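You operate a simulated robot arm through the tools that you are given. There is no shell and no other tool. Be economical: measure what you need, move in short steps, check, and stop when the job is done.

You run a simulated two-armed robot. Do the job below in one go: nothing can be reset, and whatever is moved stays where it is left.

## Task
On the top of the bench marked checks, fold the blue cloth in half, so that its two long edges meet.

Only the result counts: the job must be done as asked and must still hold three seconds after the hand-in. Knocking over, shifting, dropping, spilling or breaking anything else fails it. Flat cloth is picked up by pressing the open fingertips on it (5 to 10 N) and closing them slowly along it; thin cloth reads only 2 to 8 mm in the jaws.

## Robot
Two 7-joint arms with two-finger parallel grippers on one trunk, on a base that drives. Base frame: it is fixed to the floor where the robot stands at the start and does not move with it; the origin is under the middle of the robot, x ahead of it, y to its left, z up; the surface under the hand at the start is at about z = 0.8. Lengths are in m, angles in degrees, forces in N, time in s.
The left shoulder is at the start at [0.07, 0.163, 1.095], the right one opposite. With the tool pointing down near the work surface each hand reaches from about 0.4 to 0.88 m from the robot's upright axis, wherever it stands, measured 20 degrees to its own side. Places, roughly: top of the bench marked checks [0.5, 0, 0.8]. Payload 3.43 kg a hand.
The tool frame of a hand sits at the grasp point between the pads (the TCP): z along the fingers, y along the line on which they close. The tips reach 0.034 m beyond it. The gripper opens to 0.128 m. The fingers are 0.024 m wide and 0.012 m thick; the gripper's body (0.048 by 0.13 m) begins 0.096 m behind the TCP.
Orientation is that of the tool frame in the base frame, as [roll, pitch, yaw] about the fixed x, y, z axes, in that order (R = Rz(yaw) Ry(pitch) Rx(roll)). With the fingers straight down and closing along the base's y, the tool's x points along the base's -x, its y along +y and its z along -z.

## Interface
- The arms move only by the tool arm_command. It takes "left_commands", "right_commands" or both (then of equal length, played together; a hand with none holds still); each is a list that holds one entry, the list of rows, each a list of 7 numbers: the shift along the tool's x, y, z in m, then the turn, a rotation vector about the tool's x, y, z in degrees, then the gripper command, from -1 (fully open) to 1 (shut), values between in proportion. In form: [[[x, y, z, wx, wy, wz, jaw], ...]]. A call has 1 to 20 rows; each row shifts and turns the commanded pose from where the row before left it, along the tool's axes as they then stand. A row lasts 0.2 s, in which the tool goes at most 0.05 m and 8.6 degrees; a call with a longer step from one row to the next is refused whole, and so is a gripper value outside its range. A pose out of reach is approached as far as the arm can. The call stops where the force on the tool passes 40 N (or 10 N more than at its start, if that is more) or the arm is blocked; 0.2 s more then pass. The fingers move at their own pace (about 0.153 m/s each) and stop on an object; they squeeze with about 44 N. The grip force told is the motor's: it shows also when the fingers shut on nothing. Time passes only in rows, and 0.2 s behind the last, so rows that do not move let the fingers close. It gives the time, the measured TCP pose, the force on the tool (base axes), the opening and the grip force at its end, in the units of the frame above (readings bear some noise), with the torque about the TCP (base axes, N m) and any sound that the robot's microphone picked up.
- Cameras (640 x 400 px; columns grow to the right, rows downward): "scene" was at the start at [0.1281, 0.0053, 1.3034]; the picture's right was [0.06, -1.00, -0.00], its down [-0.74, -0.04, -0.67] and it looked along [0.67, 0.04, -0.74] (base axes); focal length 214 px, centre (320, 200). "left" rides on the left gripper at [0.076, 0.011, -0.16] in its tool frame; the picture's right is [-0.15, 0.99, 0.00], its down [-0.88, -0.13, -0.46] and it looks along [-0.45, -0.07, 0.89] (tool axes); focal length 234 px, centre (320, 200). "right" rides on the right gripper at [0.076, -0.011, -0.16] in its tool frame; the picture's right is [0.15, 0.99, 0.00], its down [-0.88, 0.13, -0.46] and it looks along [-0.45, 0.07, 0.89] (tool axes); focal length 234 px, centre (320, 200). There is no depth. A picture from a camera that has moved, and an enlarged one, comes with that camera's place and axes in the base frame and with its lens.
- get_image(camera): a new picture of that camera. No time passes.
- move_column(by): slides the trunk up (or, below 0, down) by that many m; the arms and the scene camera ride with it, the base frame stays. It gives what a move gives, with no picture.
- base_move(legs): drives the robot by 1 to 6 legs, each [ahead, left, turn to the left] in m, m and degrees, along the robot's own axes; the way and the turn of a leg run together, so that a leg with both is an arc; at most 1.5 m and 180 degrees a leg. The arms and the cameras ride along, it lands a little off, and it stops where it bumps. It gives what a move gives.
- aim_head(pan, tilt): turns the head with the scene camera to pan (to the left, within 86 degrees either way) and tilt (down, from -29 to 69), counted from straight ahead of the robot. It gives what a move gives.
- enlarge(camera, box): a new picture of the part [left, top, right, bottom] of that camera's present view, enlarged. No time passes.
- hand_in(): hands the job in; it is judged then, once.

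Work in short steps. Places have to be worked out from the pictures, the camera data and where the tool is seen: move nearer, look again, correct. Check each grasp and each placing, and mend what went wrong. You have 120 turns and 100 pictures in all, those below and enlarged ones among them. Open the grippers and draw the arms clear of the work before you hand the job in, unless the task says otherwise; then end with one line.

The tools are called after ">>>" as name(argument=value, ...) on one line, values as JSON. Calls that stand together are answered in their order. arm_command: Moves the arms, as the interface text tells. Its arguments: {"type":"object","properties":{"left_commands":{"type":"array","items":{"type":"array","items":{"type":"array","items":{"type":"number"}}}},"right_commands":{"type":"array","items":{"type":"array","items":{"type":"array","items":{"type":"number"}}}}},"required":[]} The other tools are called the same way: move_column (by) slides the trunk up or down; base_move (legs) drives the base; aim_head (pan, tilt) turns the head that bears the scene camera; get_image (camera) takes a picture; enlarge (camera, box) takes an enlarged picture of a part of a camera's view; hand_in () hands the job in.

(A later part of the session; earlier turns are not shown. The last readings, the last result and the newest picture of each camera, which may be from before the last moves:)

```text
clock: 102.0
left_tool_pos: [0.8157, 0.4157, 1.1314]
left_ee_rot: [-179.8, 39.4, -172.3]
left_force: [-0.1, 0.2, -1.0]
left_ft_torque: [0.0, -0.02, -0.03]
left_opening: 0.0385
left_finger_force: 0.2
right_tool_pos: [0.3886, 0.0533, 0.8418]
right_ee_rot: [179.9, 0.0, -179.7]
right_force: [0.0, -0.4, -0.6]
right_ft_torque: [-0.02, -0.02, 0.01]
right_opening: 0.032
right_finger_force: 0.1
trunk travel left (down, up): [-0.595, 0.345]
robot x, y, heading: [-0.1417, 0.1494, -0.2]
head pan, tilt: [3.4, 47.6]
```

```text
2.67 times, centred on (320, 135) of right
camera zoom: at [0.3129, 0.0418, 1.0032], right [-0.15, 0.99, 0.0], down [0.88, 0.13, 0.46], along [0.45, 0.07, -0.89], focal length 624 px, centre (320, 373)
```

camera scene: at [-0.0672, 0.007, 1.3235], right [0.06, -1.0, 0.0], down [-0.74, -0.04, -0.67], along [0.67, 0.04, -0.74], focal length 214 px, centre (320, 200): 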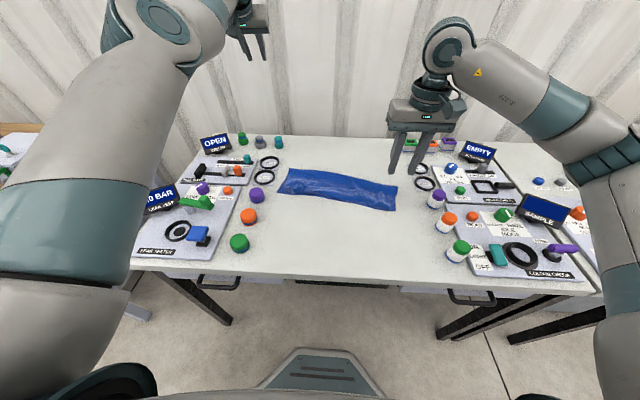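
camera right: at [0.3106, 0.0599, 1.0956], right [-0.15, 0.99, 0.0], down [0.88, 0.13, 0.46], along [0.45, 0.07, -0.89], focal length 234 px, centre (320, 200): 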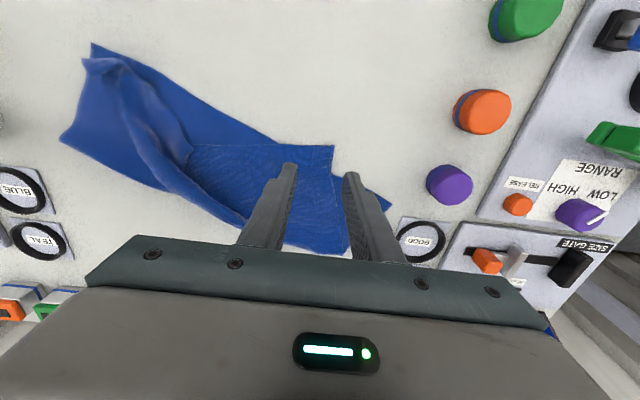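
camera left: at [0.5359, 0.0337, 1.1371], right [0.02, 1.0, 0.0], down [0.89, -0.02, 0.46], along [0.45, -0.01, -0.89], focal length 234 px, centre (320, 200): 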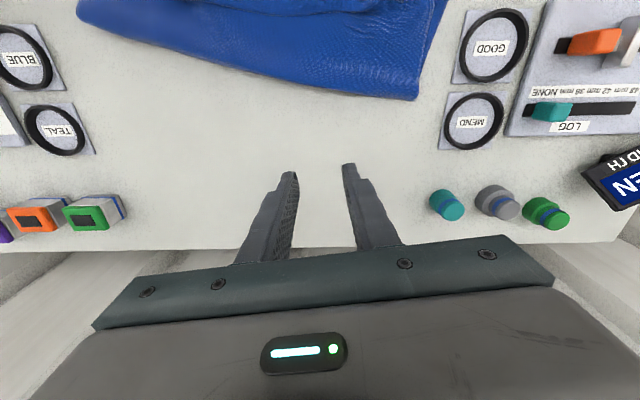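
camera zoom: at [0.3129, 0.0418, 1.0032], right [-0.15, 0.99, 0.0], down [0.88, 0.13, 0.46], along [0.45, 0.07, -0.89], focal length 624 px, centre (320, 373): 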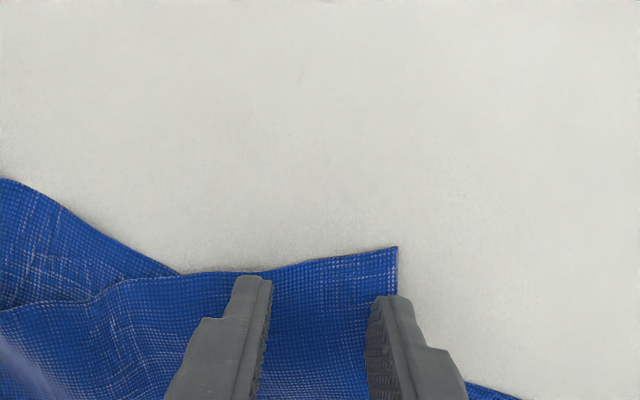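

The bunching pulled the corner to (0.365, 0.076), and the single-layer area is bigger now. I'll place the jaws at (0.377, 0.045), all on single cloth, and press.

>>> arm_command(right_commands=[[[0.0115, -0.008, 0, 0, 0, 0, 0.5], [0, 0, 0.004, 0, 0, 0, 0.5], [0, 0, 0.002, 0, 0, 0, 0.5], [0, 0, 0.001, 0, 0, 0, 0.5], [0, 0, 0, 0, 0, 0, 0.5]]])

```text
clock: 103.2
left_tool_pos: [0.8148, 0.4147, 1.131]
left_ee_rot: [-179.8, 39.3, -172.4]
left_force: [0.0, -0.2, 0.3]
left_ft_torque: [0.0, -0.03, 0.01]
left_opening: 0.0384
left_finger_force: 0.0
right_tool_pos: [0.378, 0.0449, 0.8359]
right_ee_rot: [-179.9, 0.2, -179.8]
right_force: [0.5, 0.0, 14.3]
right_ft_torque: [-0.28, -0.15, 0.05]
right_opening: 0.0318
right_finger_force: 0.1
trunk travel left (down, up): [-0.595, 0.345]
robot x, y, heading: [-0.1436, 0.1493, -0.3]
head pan, tilt: [3.4, 47.6]
```

The load is still on the inner finger, so I'll roll 0.8° to balance and re-read.

>>> arm_command(right_commands=[[[0, 0, -0.0003, 0.8, 0, 0, 0.5], [0, 0, 0, 0, 0, 0, 0.5]]])

```text
clock: 103.8
left_tool_pos: [0.8138, 0.4152, 1.1306]
left_ee_rot: [-179.8, 39.4, -172.2]
left_force: [-0.2, 0.3, -0.5]
left_ft_torque: [-0.03, -0.01, 0.03]
left_opening: 0.0386
left_finger_force: 0.0
right_tool_pos: [0.3779, 0.0446, 0.8354]
right_ee_rot: [-179.3, 0.1, -179.8]
right_force: [0.2, 2.1, 16.2]
right_ft_torque: [0.25, -0.14, -0.01]
right_opening: 0.0322
right_finger_force: 0.1
trunk travel left (down, up): [-0.595, 0.345]
robot x, y, heading: [-0.146, 0.1499, -0.4]
head pan, tilt: [3.4, 47.6]
```

Now the load is slightly outer. I'll roll back 0.35° and close slowly at about 12 N.

>>> arm_command(right_commands=[[[0, 0, -0.0003, -0.35, 0, 0, 0.5], [0, 0, 0, 0, 0, 0, 0.54], [0, 0, 0, 0, 0, 0, 0.58], [0, 0, 0, 0, 0, 0, 0.62], [0, 0, 0, 0, 0, 0, 0.66], [0, 0, 0, 0, 0, 0, 0.7], [0, 0, 0, 0, 0, 0, 0.74], [0, 0, 0, 0, 0, 0, 0.78], [0, 0, 0, 0, 0, 0, 0.82], [0, 0, 0, 0, 0, 0, 0.86], [0, 0, 0, 0, 0, 0, 0.9], [0, 0, 0, 0, 0, 0, 0.95], [0, 0, 0, 0, 0, 0, 1], [0, 0, 0, 0, 0, 0, 1]]])

```text
clock: 106.8
left_tool_pos: [0.8141, 0.414, 1.1319]
left_ee_rot: [-179.8, 39.4, -172.4]
left_force: [-0.2, 0.7, 0.3]
left_ft_torque: [-0.01, 0.0, 0.02]
left_opening: 0.0383
left_finger_force: 0.0
right_tool_pos: [0.3777, 0.0435, 0.8357]
right_ee_rot: [-179.4, 0.1, -179.8]
right_force: [0.1, 0.2, 16.9]
right_ft_torque: [-0.03, -0.16, -0.01]
right_opening: 0.0021
right_finger_force: 36.6
trunk travel left (down, up): [-0.595, 0.345]
robot x, y, heading: [-0.1444, 0.149, -0.5]
head pan, tilt: [3.4, 47.6]
```

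Grasped, at 2.1 mm. I'll carry the corner up and forward over the left fold line to pull the bottom layer flat.

>>> arm_command(right_commands=[[[-0.01, 0, -0.04, 0, 0, 0, 1], [-0.035, 0.005, -0.03, 0, 0, 0, 1], [-0.035, 0.005, -0.025, 0, 0, 0, 1], [-0.04, 0.006, -0.02, 0, 0, 0, 1], [-0.04, 0.006, -0.01, 0, 0, 0, 1], [-0.035, 0.006, 0, 0, 0, 0, 1], [-0.027, 0.006, 0, 0, 0, 0, 1], [0, 0, 0, 0, 0, 0, 1]]])

>>> get_image(camera="scene")

```text
clock: 108.6
left_tool_pos: [0.8144, 0.4133, 1.1309]
left_ee_rot: [-179.9, 39.4, -172.3]
left_force: [-0.4, 0.5, 0.7]
left_ft_torque: [0.0, -0.02, 0.0]
left_opening: 0.0385
left_finger_force: 0.1
right_tool_pos: [0.5998, 0.0795, 0.9608]
right_ee_rot: [-179.5, 0.2, -179.8]
right_force: [-0.7, -0.4, -0.3]
right_ft_torque: [-0.01, 0.01, -0.02]
right_opening: 0.0015
right_finger_force: 36.0
trunk travel left (down, up): [-0.595, 0.345]
robot x, y, heading: [-0.1443, 0.1496, -0.5]
head pan, tilt: [3.4, 47.6]
```

```text
16 pictures are left
camera scene: at [-0.0168, 0.1531, 1.3235], right [0.06, -1.0, 0.0], down [-0.74, -0.04, -0.67], along [0.67, 0.04, -0.74], focal length 214 px, centre (320, 200)
```

scene: 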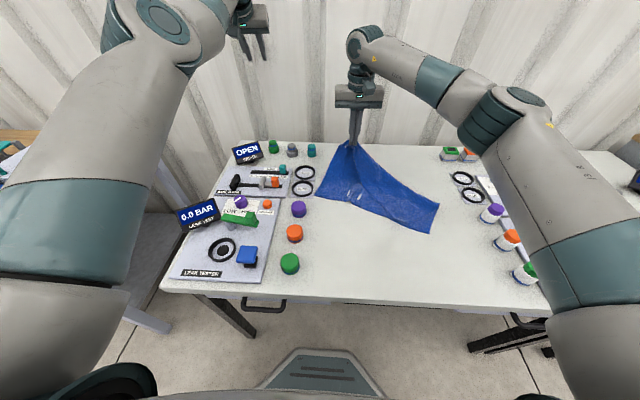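

Zoom to measure the corners.

>>> enlarge(camera="scene", box=[290, 130, 450, 240])

```text
3.64 times, centred on (370, 185) of scene
camera zoom: at [-0.0168, 0.1531, 1.3235], right [0.06, -1.0, 0.0], down [-0.74, -0.04, -0.67], along [0.67, 0.04, -0.74], focal length 780 px, centre (138, 254)
```

zoom: 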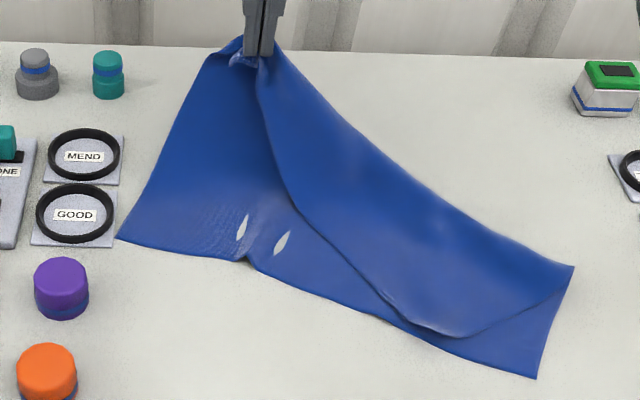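

D is now (0.473, 0.202) and A (0.342, -0.140); the whole cloth has shifted left, still clear of the rings. I'll lay the held corner onto D along the low 45° line, ending with a small forward touch-down so the hem lies toward the edge.

>>> arm_command(right_commands=[[[0, 0.03, -0.005, 0, 0, 0, 1], [0.0274, 0.012, 0.0226, 0, 0, 0, 1], [0.0274, 0.012, 0.0226, 0, 0, 0, 1], [0.0274, 0.012, 0.0226, 0, 0, 0, 1], [0.0274, 0.012, 0.0226, 0, 0, 0, 1], [0.0274, 0.012, 0.0226, 0, 0, 0, 1], [-0.006, -0.002, 0.013, 0, 0, 0, 1], [0, 0, 0, 0, 0, 0, 1]]])

>>> get_image(camera="right")

```text
clock: 110.4
left_tool_pos: [0.8144, 0.415, 1.1306]
left_ee_rot: [-179.8, 39.4, -172.4]
left_force: [0.2, 0.4, -0.6]
left_ft_torque: [0.04, 0.01, 0.02]
left_opening: 0.0383
left_finger_force: 0.1
right_tool_pos: [0.4682, 0.1653, 0.8364]
right_ee_rot: [-179.6, 0.1, -179.8]
right_force: [-0.2, -0.8, 2.6]
right_ft_torque: [-0.04, -0.03, -0.08]
right_opening: 0.0017
right_finger_force: 35.9
trunk travel left (down, up): [-0.595, 0.345]
robot x, y, heading: [-0.1469, 0.1493, -0.5]
head pan, tilt: [3.4, 47.6]
```

```text
14 pictures are left
camera right: at [0.3921, 0.1561, 0.9979], right [-0.15, 0.99, -0.01], down [0.88, 0.14, 0.46], along [0.45, 0.06, -0.89], focal length 234 px, centre (320, 200)
```

right: 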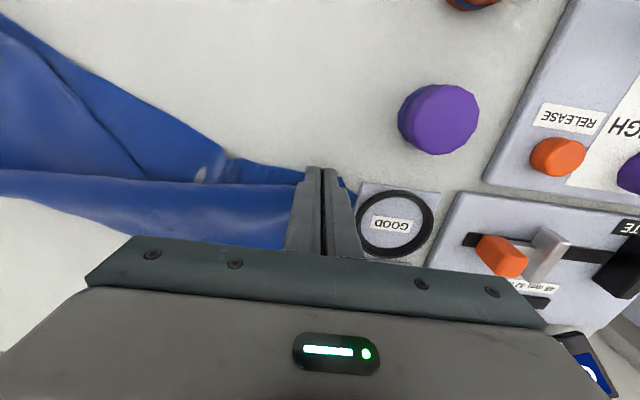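

The corner sits at the near-left corner. I'll open to 25 mm only, staying clear of the ring pad, lift straight up and look.

>>> arm_command(right_commands=[[[0, 0, 0, 0, 0, 0, 0.9], [0, 0, 0, 0, 0, 0, 0.8], [0, 0, 0, 0, 0, 0, 0.7], [0, 0, 0, 0, 0, 0, 0.6], [0, 0, 0, 0, 0, 0, 0.6], [0, 0, -0.02, 0, 0, 0, 0.6], [0, 0, -0.04, 0, 0, 0, 0.6], [-0.02, -0.03, -0.03, 0.6, 0, 0, 0.6], [-0.02, -0.04, -0.02, 0, 0, 0, 0.6], [0, -0.04, -0.02, 0, 0, 0, 0.6], [0, 0, 0, 0, 0, 0, 0.6]]])

>>> get_image(camera="right")

```text
clock: 112.8
left_tool_pos: [0.8152, 0.4161, 1.1299]
left_ee_rot: [-179.7, 39.4, -172.3]
left_force: [-0.5, 0.3, 0.7]
left_ft_torque: [-0.05, 0.0, 0.02]
left_opening: 0.0386
left_finger_force: 0.0
right_tool_pos: [0.5119, 0.0567, 0.969]
right_ee_rot: [-178.9, 0.1, -179.7]
right_force: [0.8, 0.1, -1.1]
right_ft_torque: [-0.05, 0.02, 0.0]
right_opening: 0.0256
right_finger_force: 0.1
trunk travel left (down, up): [-0.595, 0.345]
robot x, y, heading: [-0.1413, 0.1493, -0.2]
head pan, tilt: [3.4, 47.6]
```

```text
13 pictures are left
camera right: at [0.4362, 0.0493, 1.131], right [-0.15, 0.99, -0.02], down [0.88, 0.14, 0.45], along [0.45, 0.05, -0.89], focal length 234 px, centre (320, 200)
```

right: 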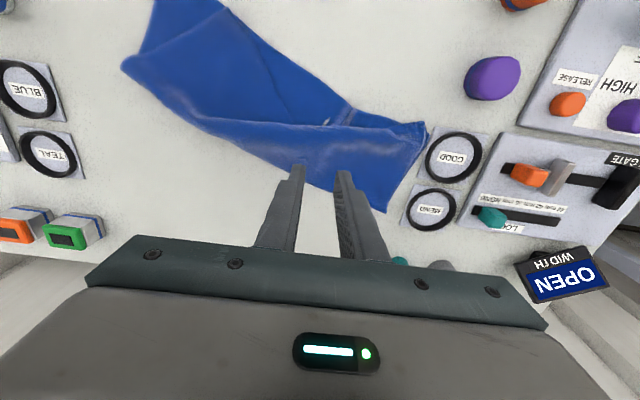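

The left side looks good. I'll zoom the scene to assess the whole.

>>> enlarge(camera="scene", box=[290, 130, 450, 240])

```text
3.64 times, centred on (370, 185) of scene
camera zoom: at [-0.0161, 0.1548, 1.3234], right [0.06, -1.0, 0.0], down [-0.74, -0.04, -0.67], along [0.67, 0.04, -0.74], focal length 780 px, centre (138, 254)
```

zoom: 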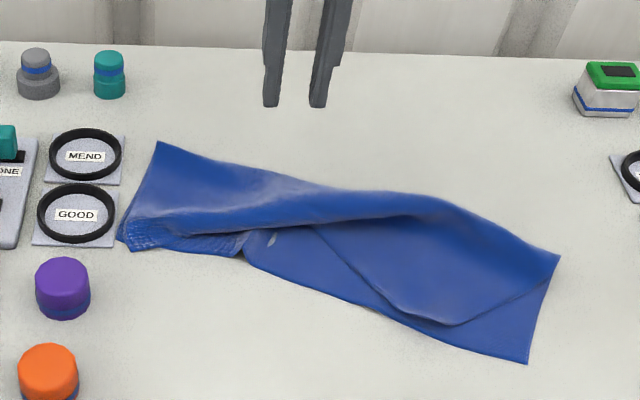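

The left half aligns. On the right, the top corner sits near (0.40, -0.09) instead of A. I'll look closer from above there.

>>> arm_command(right_commands=[[[0.0155, -0.039, 0, -1.1, 0, 0, 0.4], [0.0155, -0.039, 0, 0, 0, 0, 0.4], [0.0155, -0.039, 0, 0, 0, 0, 0.4], [0.0155, -0.039, 0, 0, 0, 0, 0.4], [0, 0, 0, 0, 0, 0, 0.4]]])

>>> enlarge(camera="right", box=[160, 0, 560, 200])

```text
clock: 114.0
left_tool_pos: [0.8145, 0.4157, 1.1296]
left_ee_rot: [-179.8, 39.3, -172.3]
left_force: [-0.5, -0.6, -0.4]
left_ft_torque: [-0.04, 0.03, -0.02]
left_opening: 0.0384
left_finger_force: 0.0
right_tool_pos: [0.4464, -0.0989, 0.9695]
right_ee_rot: [180.0, 0.0, -179.8]
right_force: [0.8, 0.1, 0.7]
right_ft_torque: [-0.02, 0.0, -0.01]
right_opening: 0.038
right_finger_force: 0.2
trunk travel left (down, up): [-0.595, 0.345]
robot x, y, heading: [-0.1436, 0.1491, -0.4]
head pan, tilt: [3.4, 47.6]
```

```text
1.60 times, centred on (360, 100) of right
camera zoom: at [0.3702, -0.1104, 1.1307], right [-0.15, 0.99, 0.0], down [0.88, 0.13, 0.46], along [0.45, 0.07, -0.89], focal length 375 px, centre (256, 360)
```

zoom: 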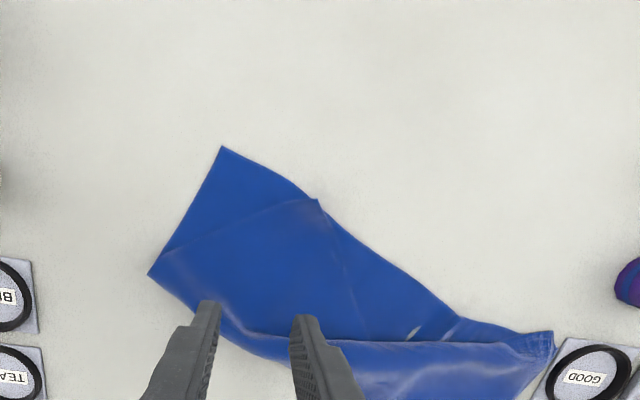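

Top-right corner Q is at (0.385, -0.057) and should be at A (0.360, -0.137). Q's corner faces the robot, so a vertical pinch 2.5 cm inside it works. I'll approach (0.410, -0.070).

>>> arm_command(right_commands=[[[0.012, 0.0097, 0.0425, 0, 0, 0, 0.5], [0.012, 0.0097, 0.0425, 0, 0, 0, 0.5], [0.012, 0.0097, 0.0425, 0, 0, 0, 0.5], [0, 0, 0.002, 0, 0, 0, 0.5], [0, 0, 0, 0, 0, 0, 0.5]]])

>>> enlarge(camera="right", box=[200, 60, 440, 210])

```text
clock: 115.2
left_tool_pos: [0.8153, 0.4147, 1.1309]
left_ee_rot: [-179.8, 39.4, -172.4]
left_force: [0.2, 0.6, 0.7]
left_ft_torque: [0.01, 0.02, -0.02]
left_opening: 0.0384
left_finger_force: 0.1
right_tool_pos: [0.4113, -0.0694, 0.84]
right_ee_rot: [179.9, 0.1, -179.8]
right_force: [-0.4, -0.3, 0.0]
right_ft_torque: [0.05, 0.03, 0.01]
right_opening: 0.0318
right_finger_force: 0.1
trunk travel left (down, up): [-0.595, 0.345]
robot x, y, heading: [-0.1428, 0.1492, -0.2]
head pan, tilt: [3.4, 47.6]
```

```text
2.67 times, centred on (320, 135) of right
camera zoom: at [0.3349, -0.0807, 1.0019], right [-0.15, 0.99, 0.0], down [0.88, 0.13, 0.46], along [0.45, 0.07, -0.89], focal length 624 px, centre (320, 373)
```

zoom: 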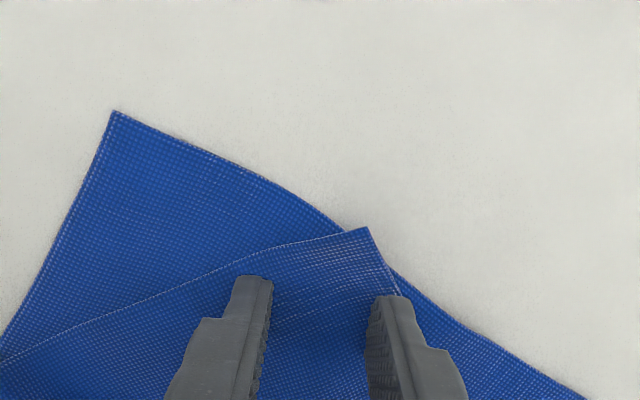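

Shift 8 mm right so both tips are on the top layer, and press.

>>> arm_command(right_commands=[[[0, -0.008, 0, 0, 0, 0, 0.5], [0, 0, 0.002, 0, 0, 0, 0.5], [0, 0, 0.0017, 0, 0, 0, 0.5], [0, 0, 0, 0, 0, 0, 0.5]]])

```text
clock: 116.2
left_tool_pos: [0.8158, 0.4137, 1.1306]
left_ee_rot: [-179.8, 39.4, -172.4]
left_force: [0.3, 0.1, -0.9]
left_ft_torque: [-0.01, 0.0, -0.02]
left_opening: 0.0385
left_finger_force: 0.0
right_tool_pos: [0.4129, -0.0771, 0.8375]
right_ee_rot: [179.9, 0.1, -179.8]
right_force: [0.3, -0.5, 3.6]
right_ft_torque: [0.02, 0.05, 0.0]
right_opening: 0.0322
right_finger_force: 0.1
trunk travel left (down, up): [-0.595, 0.345]
robot x, y, heading: [-0.1446, 0.1497, -0.2]
head pan, tilt: [3.4, 47.6]
```

It reads 3.6 N and balanced. I'll press 0.8 mm more, close slowly, then lift 1 cm.

>>> arm_command(right_commands=[[[0, 0, 0.0009, 0, 0, 0, 0.5], [0, 0, 0, 0, 0, 0, 0.54], [0, 0, 0, 0, 0, 0, 0.58], [0, 0, 0, 0, 0, 0, 0.62], [0, 0, 0, 0, 0, 0, 0.66], [0, 0, 0, 0, 0, 0, 0.7], [0, 0, 0, 0, 0, 0, 0.74], [0, 0, 0, 0, 0, 0, 0.78], [0, 0, 0, 0, 0, 0, 0.82], [0, 0, 0, 0, 0, 0, 0.86], [0, 0, 0, 0, 0, 0, 0.9], [0, 0, 0, 0, 0, 0, 0.95], [0, 0, 0, 0, 0, 0, 1], [0, 0, 0, 0, 0, 0, 1]]])

```text
clock: 119.2
left_tool_pos: [0.814, 0.4144, 1.1325]
left_ee_rot: [-179.9, 39.3, -172.4]
left_force: [-0.4, 0.5, -0.2]
left_ft_torque: [-0.02, 0.04, -0.01]
left_opening: 0.0386
left_finger_force: 0.0
right_tool_pos: [0.4117, -0.0758, 0.8363]
right_ee_rot: [179.9, 0.0, -179.8]
right_force: [0.2, 1.4, 11.5]
right_ft_torque: [0.1, 0.06, -0.01]
right_opening: 0.0018
right_finger_force: 36.5
trunk travel left (down, up): [-0.595, 0.345]
robot x, y, heading: [-0.1457, 0.1525, -0.2]
head pan, tilt: [3.4, 47.6]
```

Grasped at 1.8 mm. I'll lift and carry it over the right-hand fold line to (0.52, -0.19), pulling the bottom layer straight, then check.

>>> arm_command(right_commands=[[[-0.005, -0.01, -0.04, 0, 0, 0, 1], [-0.02, -0.02, -0.03, 0, 0, 0, 1], [-0.025, -0.025, -0.025, 0, 0, 0, 1], [-0.03, -0.03, -0.02, 0, 0, 0, 1], [-0.028, -0.029, -0.01, 0, 0, 0, 1], [0, 0, 0, 0, 0, 0, 1]]])

>>> enlarge(camera="scene", box=[290, 130, 450, 240])

```text
clock: 120.6
left_tool_pos: [0.8154, 0.4151, 1.1309]
left_ee_rot: [-179.8, 39.4, -172.3]
left_force: [-0.3, 0.4, 0.3]
left_ft_torque: [0.0, 0.01, 0.01]
left_opening: 0.0384
left_finger_force: 0.1
right_tool_pos: [0.5217, -0.1935, 0.9618]
right_ee_rot: [180.0, 0.0, -179.8]
right_force: [-0.1, 0.0, -0.1]
right_ft_torque: [-0.02, 0.0, 0.02]
right_opening: 0.0015
right_finger_force: 36.6
trunk travel left (down, up): [-0.595, 0.345]
robot x, y, heading: [-0.1455, 0.1524, -0.4]
head pan, tilt: [3.4, 47.6]
```

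```text
3.64 times, centred on (370, 185) of scene
camera zoom: at [-0.0169, 0.1539, 1.3235], right [0.06, -1.0, 0.0], down [-0.74, -0.04, -0.67], along [0.67, 0.04, -0.74], focal length 780 px, centre (138, 254)
```

zoom: 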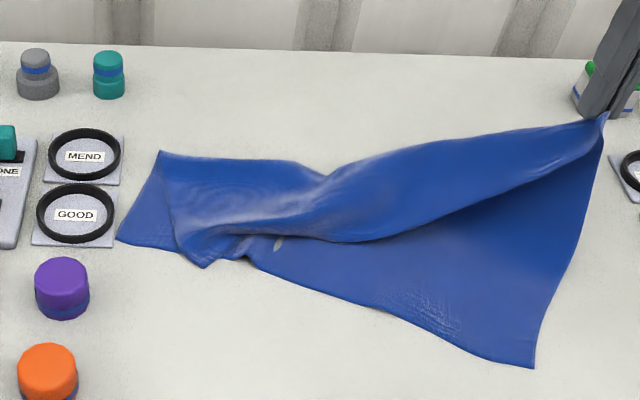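

Lifting dragged the top-left corner about 8 cm to the right, which I'll fix after. Now I'll turn the hand about 41° so the hem squares with the near edge, and lay the right corner onto A along the 45° line.

>>> arm_command(right_commands=[[[0.025, 0.0165, 0.008, 0, 0, 0, 1], [0, 0, 0, 0, 0, -8.2, 1], [0, 0, 0, 0, 0, -8.2, 1], [0, 0, 0, 0, 0, -8.2, 1], [0, 0, 0, 0, 0, -8.2, 1], [0, 0, 0, 0, 0, -8.2, 1], [0.0117, 0.0207, 0.0205, 0, 0, 0, 1], [0.0117, 0.0207, 0.0205, 0, 0, 0, 1], [0.0117, 0.0207, 0.0205, 0, 0, 0, 1], [0.0117, 0.0207, 0.0205, 0, 0, 0, 1], [0.0127, 0.0225, 0.0205, 0, 0, 0, 1], [-0.002, -0.004, 0.012, 0, 0, 0, 1], [0, 0, 0, 0, 0, 0, 1]]])

>>> enlarge(camera="scene", box=[290, 130, 450, 240])

```text
clock: 123.4
left_tool_pos: [0.815, 0.4134, 1.1312]
left_ee_rot: [-179.7, 39.5, -172.4]
left_force: [-0.1, 0.2, 0.2]
left_ft_torque: [0.02, 0.0, 0.02]
left_opening: 0.0382
left_finger_force: 0.0
right_tool_pos: [0.3904, -0.1251, 0.8379]
right_ee_rot: [-180.0, 0.1, -144.4]
right_force: [-1.1, 0.4, 3.0]
right_ft_torque: [0.02, -0.03, -0.04]
right_opening: 0.0017
right_finger_force: 36.7
right hand out of reach, approached as far as the arm can: row 6
trunk travel left (down, up): [-0.595, 0.345]
robot x, y, heading: [-0.1464, 0.1465, -0.3]
head pan, tilt: [3.4, 47.6]
```

```text
3.64 times, centred on (370, 185) of scene
camera zoom: at [-0.0172, 0.154, 1.3235], right [0.06, -1.0, 0.0], down [-0.74, -0.04, -0.67], along [0.67, 0.04, -0.74], focal length 780 px, centre (138, 254)
```

zoom: 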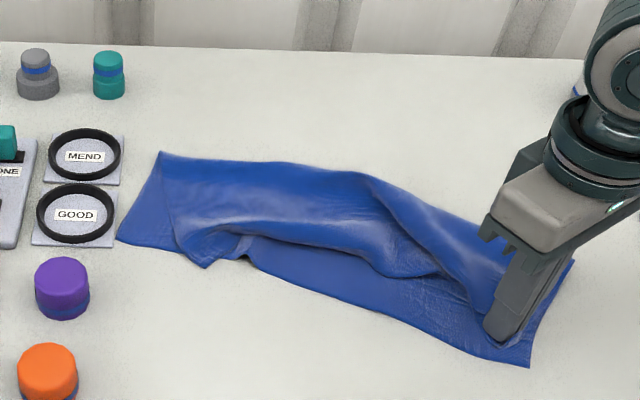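

The right corner lies close to A. I'll nudge it 13 mm outward, release gently, and lift straight up.

>>> arm_command(right_commands=[[[0.0055, -0.0035, 0, 0, 0, 0, 1], [0.0055, -0.0035, 0, 0, 0, 0, 1], [0, 0, 0, 0, 0, 0, 0.9], [0, 0, 0, 0, 0, 0, 0.8], [0, 0, 0, 0, 0, 0, 0.7], [0, 0, 0, 0, 0, 0, 0.6], [0, 0, 0, 0, 0, 0, 0.6], [0, 0, -0.02, 0, 0, 0, 0.6], [0, 0, -0.04, 0, 0, 0, 0.6], [0, 0, -0.04, 0, 0, 7, 0.6], [-0.02, 0.02, -0.02, 0, 0, 7, 0.6], [-0.02, 0.03, 0, 0, 0, 7, 0.6], [0, 0.04, 0, 0, 0, 7, 0.6], [0, 0.04, 0, 0, 0, 7, 0.6], [0, 0.03, 0, 0, 0, 0, 0.6], [0, 0, 0, 0, 0, 0, 0.6]]])

>>> get_image(camera="right")

```text
clock: 126.8
left_tool_pos: [0.8157, 0.4125, 1.1309]
left_ee_rot: [-179.9, 39.4, -172.4]
left_force: [0.4, -0.2, 1.1]
left_ft_torque: [0.01, -0.03, 0.01]
left_opening: 0.0386
left_finger_force: 0.1
right_tool_pos: [0.3832, 0.0339, 0.9582]
right_ee_rot: [180.0, 0.2, -179.2]
right_force: [0.5, -0.2, -0.6]
right_ft_torque: [0.05, -0.04, 0.02]
right_opening: 0.0257
right_finger_force: 0.0
trunk travel left (down, up): [-0.595, 0.345]
robot x, y, heading: [-0.1464, 0.1471, -0.5]
head pan, tilt: [3.4, 47.6]
```

```text
7 pictures are left
camera right: at [0.3065, 0.0218, 1.1194], right [-0.16, 0.99, 0.0], down [0.88, 0.14, 0.46], along [0.45, 0.07, -0.89], focal length 234 px, centre (320, 200)
```

right: 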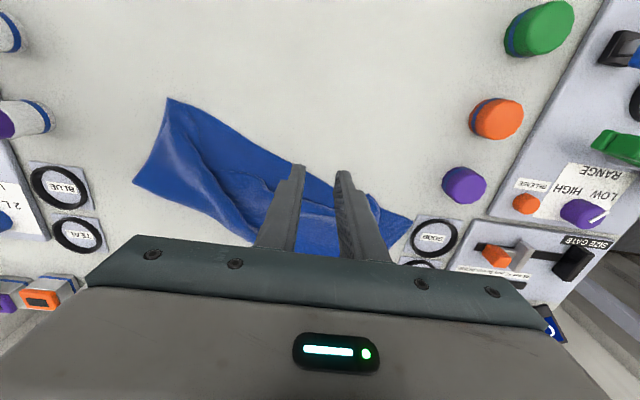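

I'll zoom this view to see the hem at both corners.

>>> enlarge(camera="right", box=[120, 85, 420, 255])

```text
2.13 times, centred on (270, 170) of right
camera zoom: at [0.3065, 0.0218, 1.1194], right [-0.16, 0.99, 0.0], down [0.88, 0.14, 0.46], along [0.45, 0.07, -0.89], focal length 500 px, centre (427, 264)
```

zoom: 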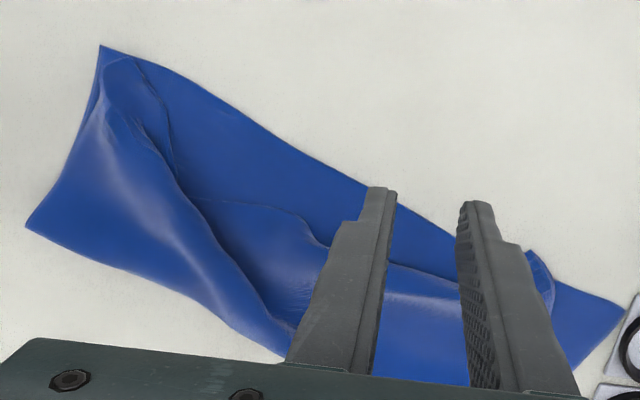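

Top-left corner L is at (0.448, 0.117) and near corner D at (0.479, 0.196). The hem sag will straighten when L is pulled to D. I'll go to (0.468, 0.103), just inside L, and press.

>>> arm_command(right_commands=[[[-0.0212, 0.0173, 0.0295, 0, 0, 0, 0.5], [-0.0212, 0.0173, 0.0295, 0, 0, 0, 0.5], [-0.0212, 0.0173, 0.0295, 0, 0, 0, 0.5], [-0.0212, 0.0173, 0.029, 0, 0, 0, 0.5], [0, 0, 0.0015, 0, 0, 0, 0.5], [0, 0, 0, 0, 0, 0, 0.5]]])

>>> enlarge(camera="right", box=[200, 60, 440, 210])

```text
clock: 128.2
left_tool_pos: [0.8152, 0.4146, 1.131]
left_ee_rot: [-179.7, 39.4, -172.4]
left_force: [0.0, -0.1, 0.1]
left_ft_torque: [0.01, 0.02, -0.03]
left_opening: 0.0387
left_finger_force: 0.1
right_tool_pos: [0.468, 0.1033, 0.8411]
right_ee_rot: [179.9, 0.0, -179.3]
right_force: [-0.5, 0.8, -0.1]
right_ft_torque: [-0.02, 0.04, 0.01]
right_opening: 0.032
right_finger_force: 0.0
trunk travel left (down, up): [-0.595, 0.345]
robot x, y, heading: [-0.1472, 0.1501, -0.3]
head pan, tilt: [3.4, 47.6]
```

```text
2.67 times, centred on (320, 135) of right
camera zoom: at [0.3923, 0.0918, 1.0008], right [-0.16, 0.99, 0.0], down [0.88, 0.14, 0.46], along [0.45, 0.07, -0.89], focal length 624 px, centre (320, 373)
```

zoom: 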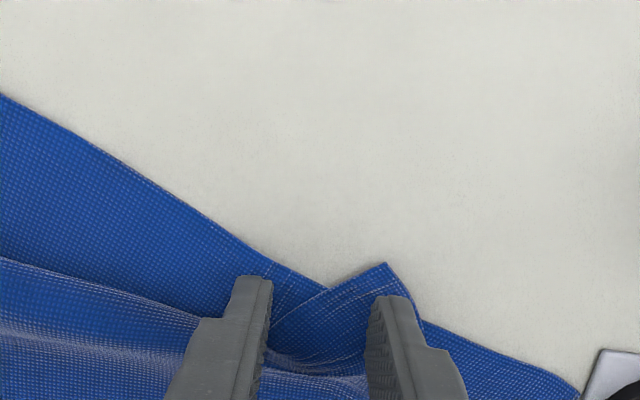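

Shift 9 mm left and 4 mm forward to center within the corner wedge, then press.

>>> arm_command(right_commands=[[[-0.004, 0.009, 0, 0, 0, 0, 0.5], [0, 0, 0.002, 0, 0, 0, 0.5], [0, 0, 0.002, 0, 0, 0, 0.5], [0, 0, 0, 0, 0, 0, 0.5]]])

```text
clock: 129.2
left_tool_pos: [0.8138, 0.414, 1.1326]
left_ee_rot: [-179.7, 39.4, -172.4]
left_force: [-0.6, 0.6, 0.2]
left_ft_torque: [0.05, -0.02, -0.01]
left_opening: 0.0388
left_finger_force: 0.1
right_tool_pos: [0.4728, 0.1125, 0.8364]
right_ee_rot: [180.0, 0.2, -179.4]
right_force: [1.1, 0.0, 7.6]
right_ft_torque: [0.05, -0.05, -0.01]
right_opening: 0.0321
right_finger_force: 0.1
trunk travel left (down, up): [-0.595, 0.345]
robot x, y, heading: [-0.1452, 0.1489, -0.2]
head pan, tilt: [3.4, 47.6]
```

It reads 7.6 N and well balanced. I'll add 0.3 mm and close slowly.

>>> arm_command(right_commands=[[[0, 0, 0.0004, 0, 0, 0, 0.5], [0, 0, 0, 0, 0, 0, 0.54], [0, 0, 0, 0, 0, 0, 0.58], [0, 0, 0, 0, 0, 0, 0.62], [0, 0, 0, 0, 0, 0, 0.66], [0, 0, 0, 0, 0, 0, 0.7], [0, 0, 0, 0, 0, 0, 0.74], [0, 0, 0, 0, 0, 0, 0.78], [0, 0, 0, 0, 0, 0, 0.82], [0, 0, 0, 0, 0, 0, 0.86], [0, 0, 0, 0, 0, 0, 0.9], [0, 0, 0, 0, 0, 0, 0.95], [0, 0, 0, 0, 0, 0, 1], [0, 0, 0, 0, 0, 0, 1]]])

```text
clock: 132.2
left_tool_pos: [0.8134, 0.415, 1.1327]
left_ee_rot: [-179.8, 39.3, -172.4]
left_force: [0.3, 0.3, 0.0]
left_ft_torque: [0.02, 0.02, 0.02]
left_opening: 0.0384
left_finger_force: 0.1
right_tool_pos: [0.4725, 0.1137, 0.837]
right_ee_rot: [180.0, 0.1, -179.4]
right_force: [0.5, 0.2, 16.7]
right_ft_torque: [0.0, -0.06, -0.03]
right_opening: 0.0018
right_finger_force: 36.3
trunk travel left (down, up): [-0.595, 0.345]
robot x, y, heading: [-0.1449, 0.1481, -0.4]
head pan, tilt: [3.4, 47.6]
```

Grasped at 1.8 mm. I'll carry the corner low to D, stopping a little short in y so the fingers clear the GOOD pad, and set it down.

>>> arm_command(right_commands=[[[0, 0, -0.02, 0, 0, 0, 1], [-0.006, 0.014, -0.012, 0, 0, 0, 1], [-0.009, 0.019, 0, 0, 0, 0, 1], [-0.009, 0.019, 0, 0, 0, 0, 1], [-0.009, 0.019, 0, 0, 0, 0, 1], [0, 0, 0.015, 0, 0, 0, 1], [0, 0, 0.014, 0, 0, 0, 1], [0, 0, 0, 0, 0, 0, 1]]])

>>> get_image(camera="right")

```text
clock: 134.0
left_tool_pos: [0.8165, 0.4143, 1.1305]
left_ee_rot: [-179.7, 39.4, -172.4]
left_force: [-0.1, 0.3, 0.1]
left_ft_torque: [-0.02, 0.02, 0.0]
left_opening: 0.0381
left_finger_force: 0.1
right_tool_pos: [0.5042, 0.1844, 0.8378]
right_ee_rot: [179.9, 0.2, -179.3]
right_force: [0.7, -0.9, 0.5]
right_ft_torque: [0.02, -0.05, 0.04]
right_opening: 0.0002
right_finger_force: 33.1
trunk travel left (down, up): [-0.595, 0.345]
robot x, y, heading: [-0.1451, 0.1466, -0.5]
head pan, tilt: [3.4, 47.6]
```

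```text
4 pictures are left
camera right: at [0.4279, 0.173, 0.9989], right [-0.16, 0.99, 0.0], down [0.88, 0.14, 0.46], along [0.45, 0.07, -0.89], focal length 234 px, centre (320, 200)
```

right: 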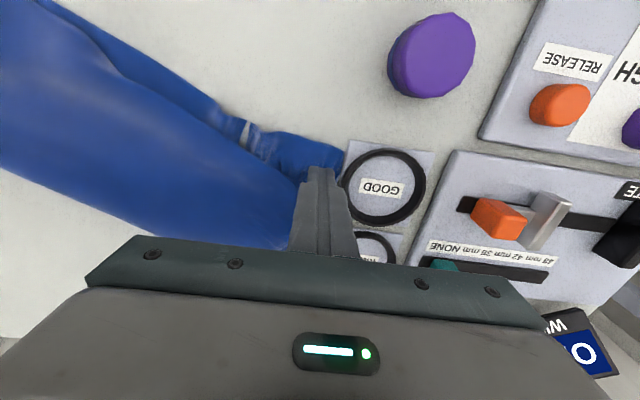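

The jaws read 0 now, so the cloth slipped out near the end, but it appears carried to about D. I'll lift straight up, move clear, and take one overall zoom.

>>> arm_command(right_commands=[[[0, 0, -0.04, 0, 0, 0, 1], [0, 0, -0.045, 0, 0, 0, 1], [0, 0, -0.045, 0, 0, 0, 1], [0, 0, -0.04, 0, 0, 0, 1], [-0.02, -0.04, 0, 0, 0, 0, 0.5], [-0.02, -0.04, 0, 0, 0, 0, 0.5], [-0.02, -0.04, 0, 0, 0, 0, 0.5], [-0.02, -0.04, 0, 0, 0, 0, 0.5], [0, -0.045, 0, 0, 0, 0, 0.5], [0, -0.045, 0, 0, 0, 0, 0.5], [0, 0, 0, 0, 0, 0, 0.5]]])

>>> enlarge(camera="scene", box=[295, 150, 445, 240])

```text
clock: 136.4
left_tool_pos: [0.8159, 0.4157, 1.1308]
left_ee_rot: [-179.7, 39.3, -172.4]
left_force: [-0.1, 0.2, 0.3]
left_ft_torque: [-0.07, 0.02, -0.02]
left_opening: 0.0385
left_finger_force: 0.1
right_tool_pos: [0.5897, -0.064, 1.0086]
right_ee_rot: [-180.0, 0.0, -179.2]
right_force: [-1.2, 0.8, -0.1]
right_ft_torque: [0.02, 0.0, -0.03]
right_opening: 0.0321
right_finger_force: 0.1
trunk travel left (down, up): [-0.595, 0.345]
robot x, y, heading: [-0.1423, 0.1451, -0.3]
head pan, tilt: [3.4, 47.6]
```

```text
4.27 times, centred on (370, 195) of scene
camera zoom: at [-0.0164, 0.155, 1.3234], right [0.06, -1.0, 0.0], down [-0.74, -0.04, -0.67], along [0.67, 0.04, -0.74], focal length 915 px, centre (107, 221)
```

zoom: 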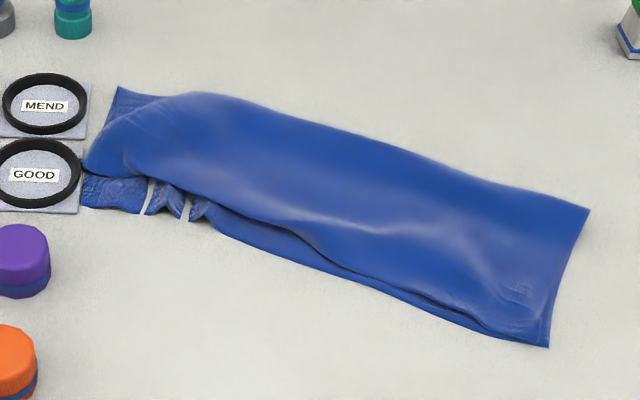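

Very good now: the fold line is right on both ends (B≈0.145–0.15), and the right corner meets A. On the left the hem lies 3–4 cm short of the near edge, with slack to spare, so I'll regrasp it at (0.512, 0.155), clear of the ring pad, and move it back.

>>> arm_command(right_commands=[[[0.0156, 0.0438, 0, 0, 0, 0, 0.5], [0.0156, 0.0438, 0, 0, 0, 0, 0.5], [0.0156, 0.0438, 0, 0, 0, 0, 0.5], [0.0156, 0.0438, 0, 0, 0, 0, 0.5], [0.0156, 0.0438, 0, 0, 0, 0, 0.5], [0, 0, 0.041, 0, 0, 0, 0.5], [0, 0, 0.041, 0, 0, 0, 0.5], [0, 0, 0.041, 0, 0, 0, 0.5], [0, 0, 0.041, 0, 0, 0, 0.5], [0, 0, 0.002, 0, 0, 0, 0.5], [0, 0, 0, 0, 0, 0, 0.5]]])

```text
clock: 138.8
left_tool_pos: [0.8159, 0.4147, 1.131]
left_ee_rot: [-179.7, 39.3, -172.4]
left_force: [-0.8, 0.3, 0.5]
left_ft_torque: [-0.03, 0.02, -0.03]
left_opening: 0.0384
left_finger_force: 0.1
right_tool_pos: [0.5076, 0.1538, 0.8414]
right_ee_rot: [179.9, 0.1, -179.3]
right_force: [-0.2, -0.3, -0.1]
right_ft_torque: [0.02, 0.02, -0.02]
right_opening: 0.0321
right_finger_force: 0.0
trunk travel left (down, up): [-0.595, 0.345]
robot x, y, heading: [-0.1456, 0.1462, -0.3]
head pan, tilt: [3.4, 47.6]
```

One close look to confirm the hem is between the fingers before pressing.

>>> enlarge(camera="right", box=[200, 60, 440, 210])

```text
2.67 times, centred on (320, 135) of right
camera zoom: at [0.4315, 0.1416, 1.0021], right [-0.16, 0.99, 0.0], down [0.88, 0.14, 0.46], along [0.45, 0.07, -0.89], focal length 624 px, centre (320, 373)
```

zoom: 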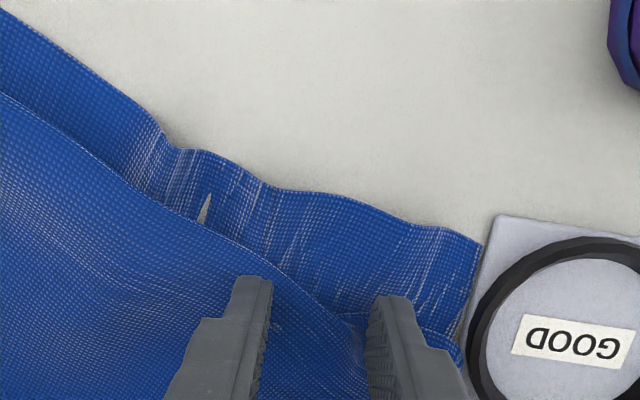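

The hem is exactly under the jaws; it needs to move about 4 cm toward the robot to meet the near edge. I'll nudge 3 mm forward and press.

>>> arm_command(right_commands=[[[-0.003, 0, 0.002, 0, 0, 0, 0.5], [0, 0, 0.0025, 0, 0, 0, 0.5], [0, 0, 0, 0, 0, 0, 0.5]]])

```text
clock: 139.6
left_tool_pos: [0.8145, 0.4148, 1.1306]
left_ee_rot: [-179.8, 39.4, -172.5]
left_force: [0.4, 0.7, 0.4]
left_ft_torque: [0.01, 0.02, -0.02]
left_opening: 0.0382
left_finger_force: 0.1
right_tool_pos: [0.5095, 0.1532, 0.8375]
right_ee_rot: [179.9, 0.1, -179.2]
right_force: [0.2, 0.3, 2.6]
right_ft_torque: [-0.05, 0.05, -0.02]
right_opening: 0.0322
right_finger_force: 0.1
trunk travel left (down, up): [-0.595, 0.345]
robot x, y, heading: [-0.1464, 0.1478, -0.3]
head pan, tilt: [3.4, 47.6]
```

It reads 2.6 N, load slightly inner. I'll add 0.9 mm with a 0.4° roll and close slowly.

>>> arm_command(right_commands=[[[0, 0, 0.0009, 0.4, 0, 0, 0.5], [0, 0, 0, 0, 0, 0, 0.54], [0, 0, 0, 0, 0, 0, 0.58], [0, 0, 0, 0, 0, 0, 0.62], [0, 0, 0, 0, 0, 0, 0.66], [0, 0, 0, 0, 0, 0, 0.7], [0, 0, 0, 0, 0, 0, 0.74], [0, 0, 0, 0, 0, 0, 0.78], [0, 0, 0, 0, 0, 0, 0.82], [0, 0, 0, 0, 0, 0, 0.86], [0, 0, 0, 0, 0, 0, 0.9], [0, 0, 0, 0, 0, 0, 0.95], [0, 0, 0, 0, 0, 0, 1], [0, 0, 0, 0, 0, 0, 1]]])

```text
clock: 142.6
left_tool_pos: [0.8143, 0.4144, 1.1307]
left_ee_rot: [-179.8, 39.4, -172.4]
left_force: [-0.2, 0.6, -0.2]
left_ft_torque: [0.0, 0.03, 0.01]
left_opening: 0.0385
left_finger_force: 0.1
right_tool_pos: [0.5103, 0.1528, 0.837]
right_ee_rot: [-179.8, 0.1, -179.3]
right_force: [0.6, 0.0, 6.0]
right_ft_torque: [-0.08, 0.01, -0.01]
right_opening: 0.0023
right_finger_force: 37.4
trunk travel left (down, up): [-0.595, 0.345]
robot x, y, heading: [-0.1467, 0.148, -0.3]
head pan, tilt: [3.4, 47.6]
```

Grasped at 2.3 mm. I'll lift 15 mm, shift 4 cm toward the near edge, and set down.

>>> arm_command(right_commands=[[[0, 0, -0.015, 0, 0, 0, 1], [0.011, 0.0015, -0.003, 0, 0, 0, 1], [0.011, 0.0015, 0, 0, 0, 0, 1], [0.011, 0.0015, 0, 0, 0, 0, 1], [0.011, 0.0015, 0.004, 0, 0, 0, 1], [-0.003, 0, 0.007, 0, 0, 0, 1], [0, 0, 0.006, 0, 0, 0, 1], [0, 0, 0, 0, 0, 0, 1]]])

```text
clock: 144.4
left_tool_pos: [0.8139, 0.414, 1.1311]
left_ee_rot: [-179.8, 39.4, -172.4]
left_force: [0.1, 0.6, 0.7]
left_ft_torque: [-0.02, 0.0, 0.0]
left_opening: 0.0386
left_finger_force: 0.1
right_tool_pos: [0.4703, 0.1586, 0.837]
right_ee_rot: [-179.7, 0.2, -179.2]
right_force: [-0.4, -0.9, 3.2]
right_ft_torque: [-0.04, -0.03, 0.0]
right_opening: 0.0028
right_finger_force: 37.2
trunk travel left (down, up): [-0.595, 0.345]
robot x, y, heading: [-0.144, 0.1471, -0.2]
head pan, tilt: [3.4, 47.6]
```

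Still held on landing. I'll release slowly, lift straight up, move clear, and check with one zoom.

>>> arm_command(right_commands=[[[0, 0, 0, 0, 0, 0, 0.9], [0, 0, 0, 0, 0, 0, 0.8], [0, 0, 0, 0, 0, 0, 0.7], [0, 0, 0, 0, 0, 0, 0.6], [0, 0, 0, 0, 0, 0, 0.6], [0, 0, -0.02, 0, 0, 0, 0.6], [0, 0, -0.045, 0, 0, 0, 0.6], [0, 0, -0.045, 0, 0, 0, 0.6], [0, 0, -0.045, 0, 0, 0, 0.6], [-0.025, -0.04, 0, 0, 0, 0, 0.6], [-0.025, -0.04, 0, 0, 0, 0, 0.6], [-0.025, -0.04, 0, 0, 0, 0, 0.6], [-0.025, -0.04, 0, 0, 0, 0, 0.6], [-0.02, -0.04, 0, 0, 0, 0, 0.6], [0, 0, 0, 0, 0, 0, 0.6]]])

>>> enlarge(camera="scene", box=[295, 150, 445, 240])

```text
clock: 147.6
left_tool_pos: [0.8157, 0.4159, 1.1298]
left_ee_rot: [-179.8, 39.3, -172.4]
left_force: [0.1, 0.0, 0.2]
left_ft_torque: [-0.05, 0.01, -0.01]
left_opening: 0.0386
left_finger_force: 0.0
right_tool_pos: [0.5904, -0.0407, 0.9922]
right_ee_rot: [-179.5, 0.0, -179.1]
right_force: [-0.3, -0.3, -0.3]
right_ft_torque: [-0.01, -0.01, 0.01]
right_opening: 0.0259
right_finger_force: 0.1
trunk travel left (down, up): [-0.595, 0.345]
robot x, y, heading: [-0.1436, 0.1506, -0.4]
head pan, tilt: [3.4, 47.6]
```

```text
4.27 times, centred on (370, 195) of scene
camera zoom: at [-0.0165, 0.1546, 1.3234], right [0.06, -1.0, 0.0], down [-0.74, -0.04, -0.67], along [0.67, 0.04, -0.74], focal length 915 px, centre (107, 221)
```

zoom: 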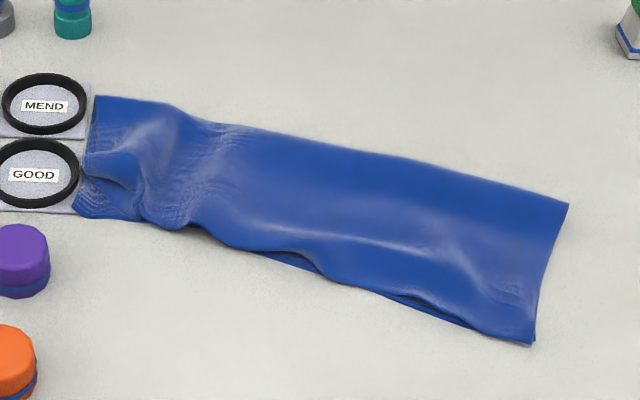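

Nearly done: the hem meets the near edge along almost the whole length; only the left-most corner still looks tucked back about 3 cm. I'll hover there and use the last picture to see how it lies.

>>> arm_command(right_commands=[[[0.0216, 0.041, 0, 0, 0, 0, 0.5], [0.0216, 0.041, 0, 0, 0, 0, 0.5], [0.0216, 0.041, 0, 0, 0, 0, 0.5], [0.0216, 0.041, 0, 0, 0, 0, 0.5], [0.0216, 0.041, 0, 0, 0, 0, 0.5], [0, 0, 0.045, 0, 0, 0, 0.5], [0, 0, 0.045, 0, 0, 0, 0.5], [0, 0, 0.04, 0, 0, 0, 0.5], [0, 0, 0, 0, 0, 0, 0.5]]])

>>> enlarge(camera="right", box=[200, 60, 440, 210])

```text
clock: 149.6
left_tool_pos: [0.8155, 0.4147, 1.1305]
left_ee_rot: [-179.8, 39.4, -172.4]
left_force: [0.4, 1.0, -0.7]
left_ft_torque: [0.01, -0.02, 0.01]
left_opening: 0.0387
left_finger_force: 0.1
right_tool_pos: [0.4801, 0.1628, 0.8643]
right_ee_rot: [-179.7, 0.2, -179.3]
right_force: [-0.4, -0.3, -0.5]
right_ft_torque: [0.02, -0.01, 0.01]
right_opening: 0.0321
right_finger_force: 0.0
trunk travel left (down, up): [-0.595, 0.345]
robot x, y, heading: [-0.1446, 0.153, -0.4]
head pan, tilt: [3.4, 47.6]
```

```text
2.67 times, centred on (320, 135) of right
camera zoom: at [0.4041, 0.1527, 1.0238], right [-0.16, 0.99, -0.01], down [0.88, 0.14, 0.46], along [0.45, 0.07, -0.89], focal length 624 px, centre (320, 373)
```

zoom: 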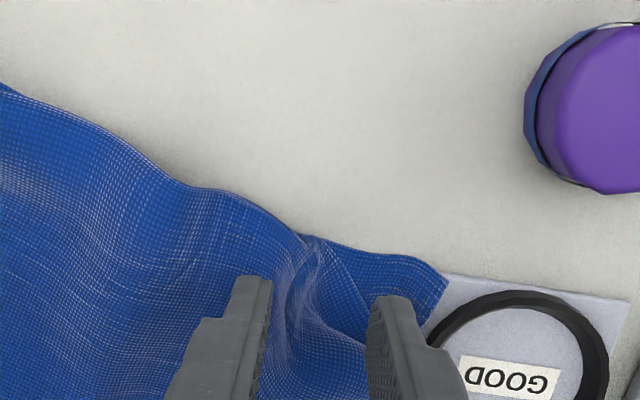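

Only the last 4–5 cm at the left is turned back, with corner L at about (0.503, 0.19) versus D (0.470, 0.21). Using force feedback I'll pinch just inside L at (0.50, 0.170) and move it back.

>>> arm_command(right_commands=[[[-0.02, 0.007, 0, 0, 0, 0, 0.5], [0, 0, 0.02, 0, 0, 0, 0.5], [0, 0, 0.005, 0, 0, 0, 0.5], [0, 0, 0.0015, 0, 0, 0, 0.5], [0, 0, 0, 0, 0, 0, 0.5]]])

```text
clock: 150.8
left_tool_pos: [0.815, 0.4136, 1.1321]
left_ee_rot: [-179.8, 39.4, -172.3]
left_force: [-0.3, -1.0, 0.0]
left_ft_torque: [0.03, -0.01, -0.02]
left_opening: 0.0382
left_finger_force: 0.0
right_tool_pos: [0.5007, 0.1718, 0.838]
right_ee_rot: [-179.5, 0.2, -179.3]
right_force: [2.2, -1.1, 14.5]
right_ft_torque: [0.26, -0.15, -0.02]
right_opening: 0.0316
right_finger_force: 0.0
trunk travel left (down, up): [-0.595, 0.345]
robot x, y, heading: [-0.1459, 0.1487, -0.4]
head pan, tilt: [3.4, 47.6]
```

Contact is 14.5 N on the outer finger (thicker there). I'll roll back 0.7°, ease 0.3 mm, and close slowly.

>>> arm_command(right_commands=[[[0, 0, -0.0003, -0.7, 0, 0, 0.5], [0, 0, 0, 0, 0, 0, 0.5], [0, 0, 0, 0, 0, 0, 0.54], [0, 0, 0, 0, 0, 0, 0.58], [0, 0, 0, 0, 0, 0, 0.62], [0, 0, 0, 0, 0, 0, 0.66], [0, 0, 0, 0, 0, 0, 0.7], [0, 0, 0, 0, 0, 0, 0.74], [0, 0, 0, 0, 0, 0, 0.78], [0, 0, 0, 0, 0, 0, 0.82], [0, 0, 0, 0, 0, 0, 0.86], [0, 0, 0, 0, 0, 0, 0.9], [0, 0, 0, 0, 0, 0, 0.95], [0, 0, 0, 0, 0, 0, 1], [0, 0, 0, 0, 0, 0, 1]]])

```text
clock: 154.0
left_tool_pos: [0.814, 0.4149, 1.1323]
left_ee_rot: [-179.8, 39.5, -172.4]
left_force: [0.2, -0.3, -0.8]
left_ft_torque: [-0.02, 0.01, -0.02]
left_opening: 0.0384
left_finger_force: 0.1
right_tool_pos: [0.4987, 0.1713, 0.8375]
right_ee_rot: [179.6, 0.2, -179.3]
right_force: [-1.9, 0.9, 20.4]
right_ft_torque: [0.1, 0.05, -0.01]
right_opening: 0.0028
right_finger_force: 37.5
trunk travel left (down, up): [-0.595, 0.345]
robot x, y, heading: [-0.1474, 0.1487, -0.3]
head pan, tilt: [3.4, 47.6]
```

Grasped at 2.8 mm. I'll lift 12 mm, move it to D, set down, open only slightly (the ring pad is close), and lift away.

>>> arm_command(right_commands=[[[0, 0, -0.012, 0, 0, 0, 1], [0.012, 0.003, 0, 0, 0, 0, 1], [0.012, 0.003, 0, 0, 0, 0, 1], [0.012, 0.004, 0, 0, 0, 0, 1], [-0.003, 0, 0.006, 0, 0, 0, 1], [0, 0, 0.006, 0, 0, 0, 1], [0, 0, 0, 0, 0, 0, 1]]])

>>> arm_command(right_commands=[[[0, 0, 0, 0, 0, 0, 0.9], [0, 0, 0, 0, 0, 0, 0.8], [0, 0, 0, 0, 0, 0, 0.77], [0, 0, 0, 0, 0, 0, 0.77], [0, 0, -0.015, 0, 0, 0, 0.77], [0, 0, -0.04, 0, 0, 0, 0.77], [0, 0, -0.045, 0, 0, 0, 0.6], [0, 0, -0.045, 0, 0, 0, 0.4], [0, -0.045, -0.01, 0, 0, 0, 0.0], [0, -0.045, -0.01, 0, 0, 0, -0.5], [0, -0.045, -0.01, 0, 0, 0, -1], [0, -0.045, -0.01, 0, 0, 0, -1], [0, -0.045, -0.01, 0, 0, 0, -1], [0, -0.045, -0.01, 0, 0, 0, -1], [0, -0.045, 0, 0, 0, 0, -1], [0, 0, 0, 0, 0, 0, -1]]])

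```text
clock: 155.6
left_tool_pos: [0.8139, 0.4141, 1.1316]
left_ee_rot: [-179.7, 39.3, -172.5]
left_force: [-0.4, 0.7, 1.3]
left_ft_torque: [0.0, -0.01, 0.04]
left_opening: 0.0386
left_finger_force: 0.1
right_tool_pos: [0.4664, 0.1801, 0.8385]
right_ee_rot: [179.5, 0.2, -179.4]
right_force: [0.4, -1.8, 15.0]
right_ft_torque: [0.12, 0.0, 0.0]
right_opening: 0.0031
right_finger_force: 37.0
trunk travel left (down, up): [-0.595, 0.345]
robot x, y, heading: [-0.1446, 0.1467, -0.4]
head pan, tilt: [3.4, 47.6]
```

```text
clock: 159.0
left_tool_pos: [0.8165, 0.415, 1.1303]
left_ee_rot: [-179.7, 39.3, -172.3]
left_force: [0.3, -0.8, -0.2]
left_ft_torque: [0.0, 0.01, -0.01]
left_opening: 0.0384
left_finger_force: 0.0
right_tool_pos: [0.4698, -0.133, 1.0381]
right_ee_rot: [179.7, 0.1, -179.2]
right_force: [0.5, 0.2, 0.2]
right_ft_torque: [0.01, 0.04, 0.01]
right_opening: 0.128
right_finger_force: 0.0
trunk travel left (down, up): [-0.595, 0.345]
robot x, y, heading: [-0.142, 0.1505, -0.4]
head pan, tilt: [3.4, 47.6]
```

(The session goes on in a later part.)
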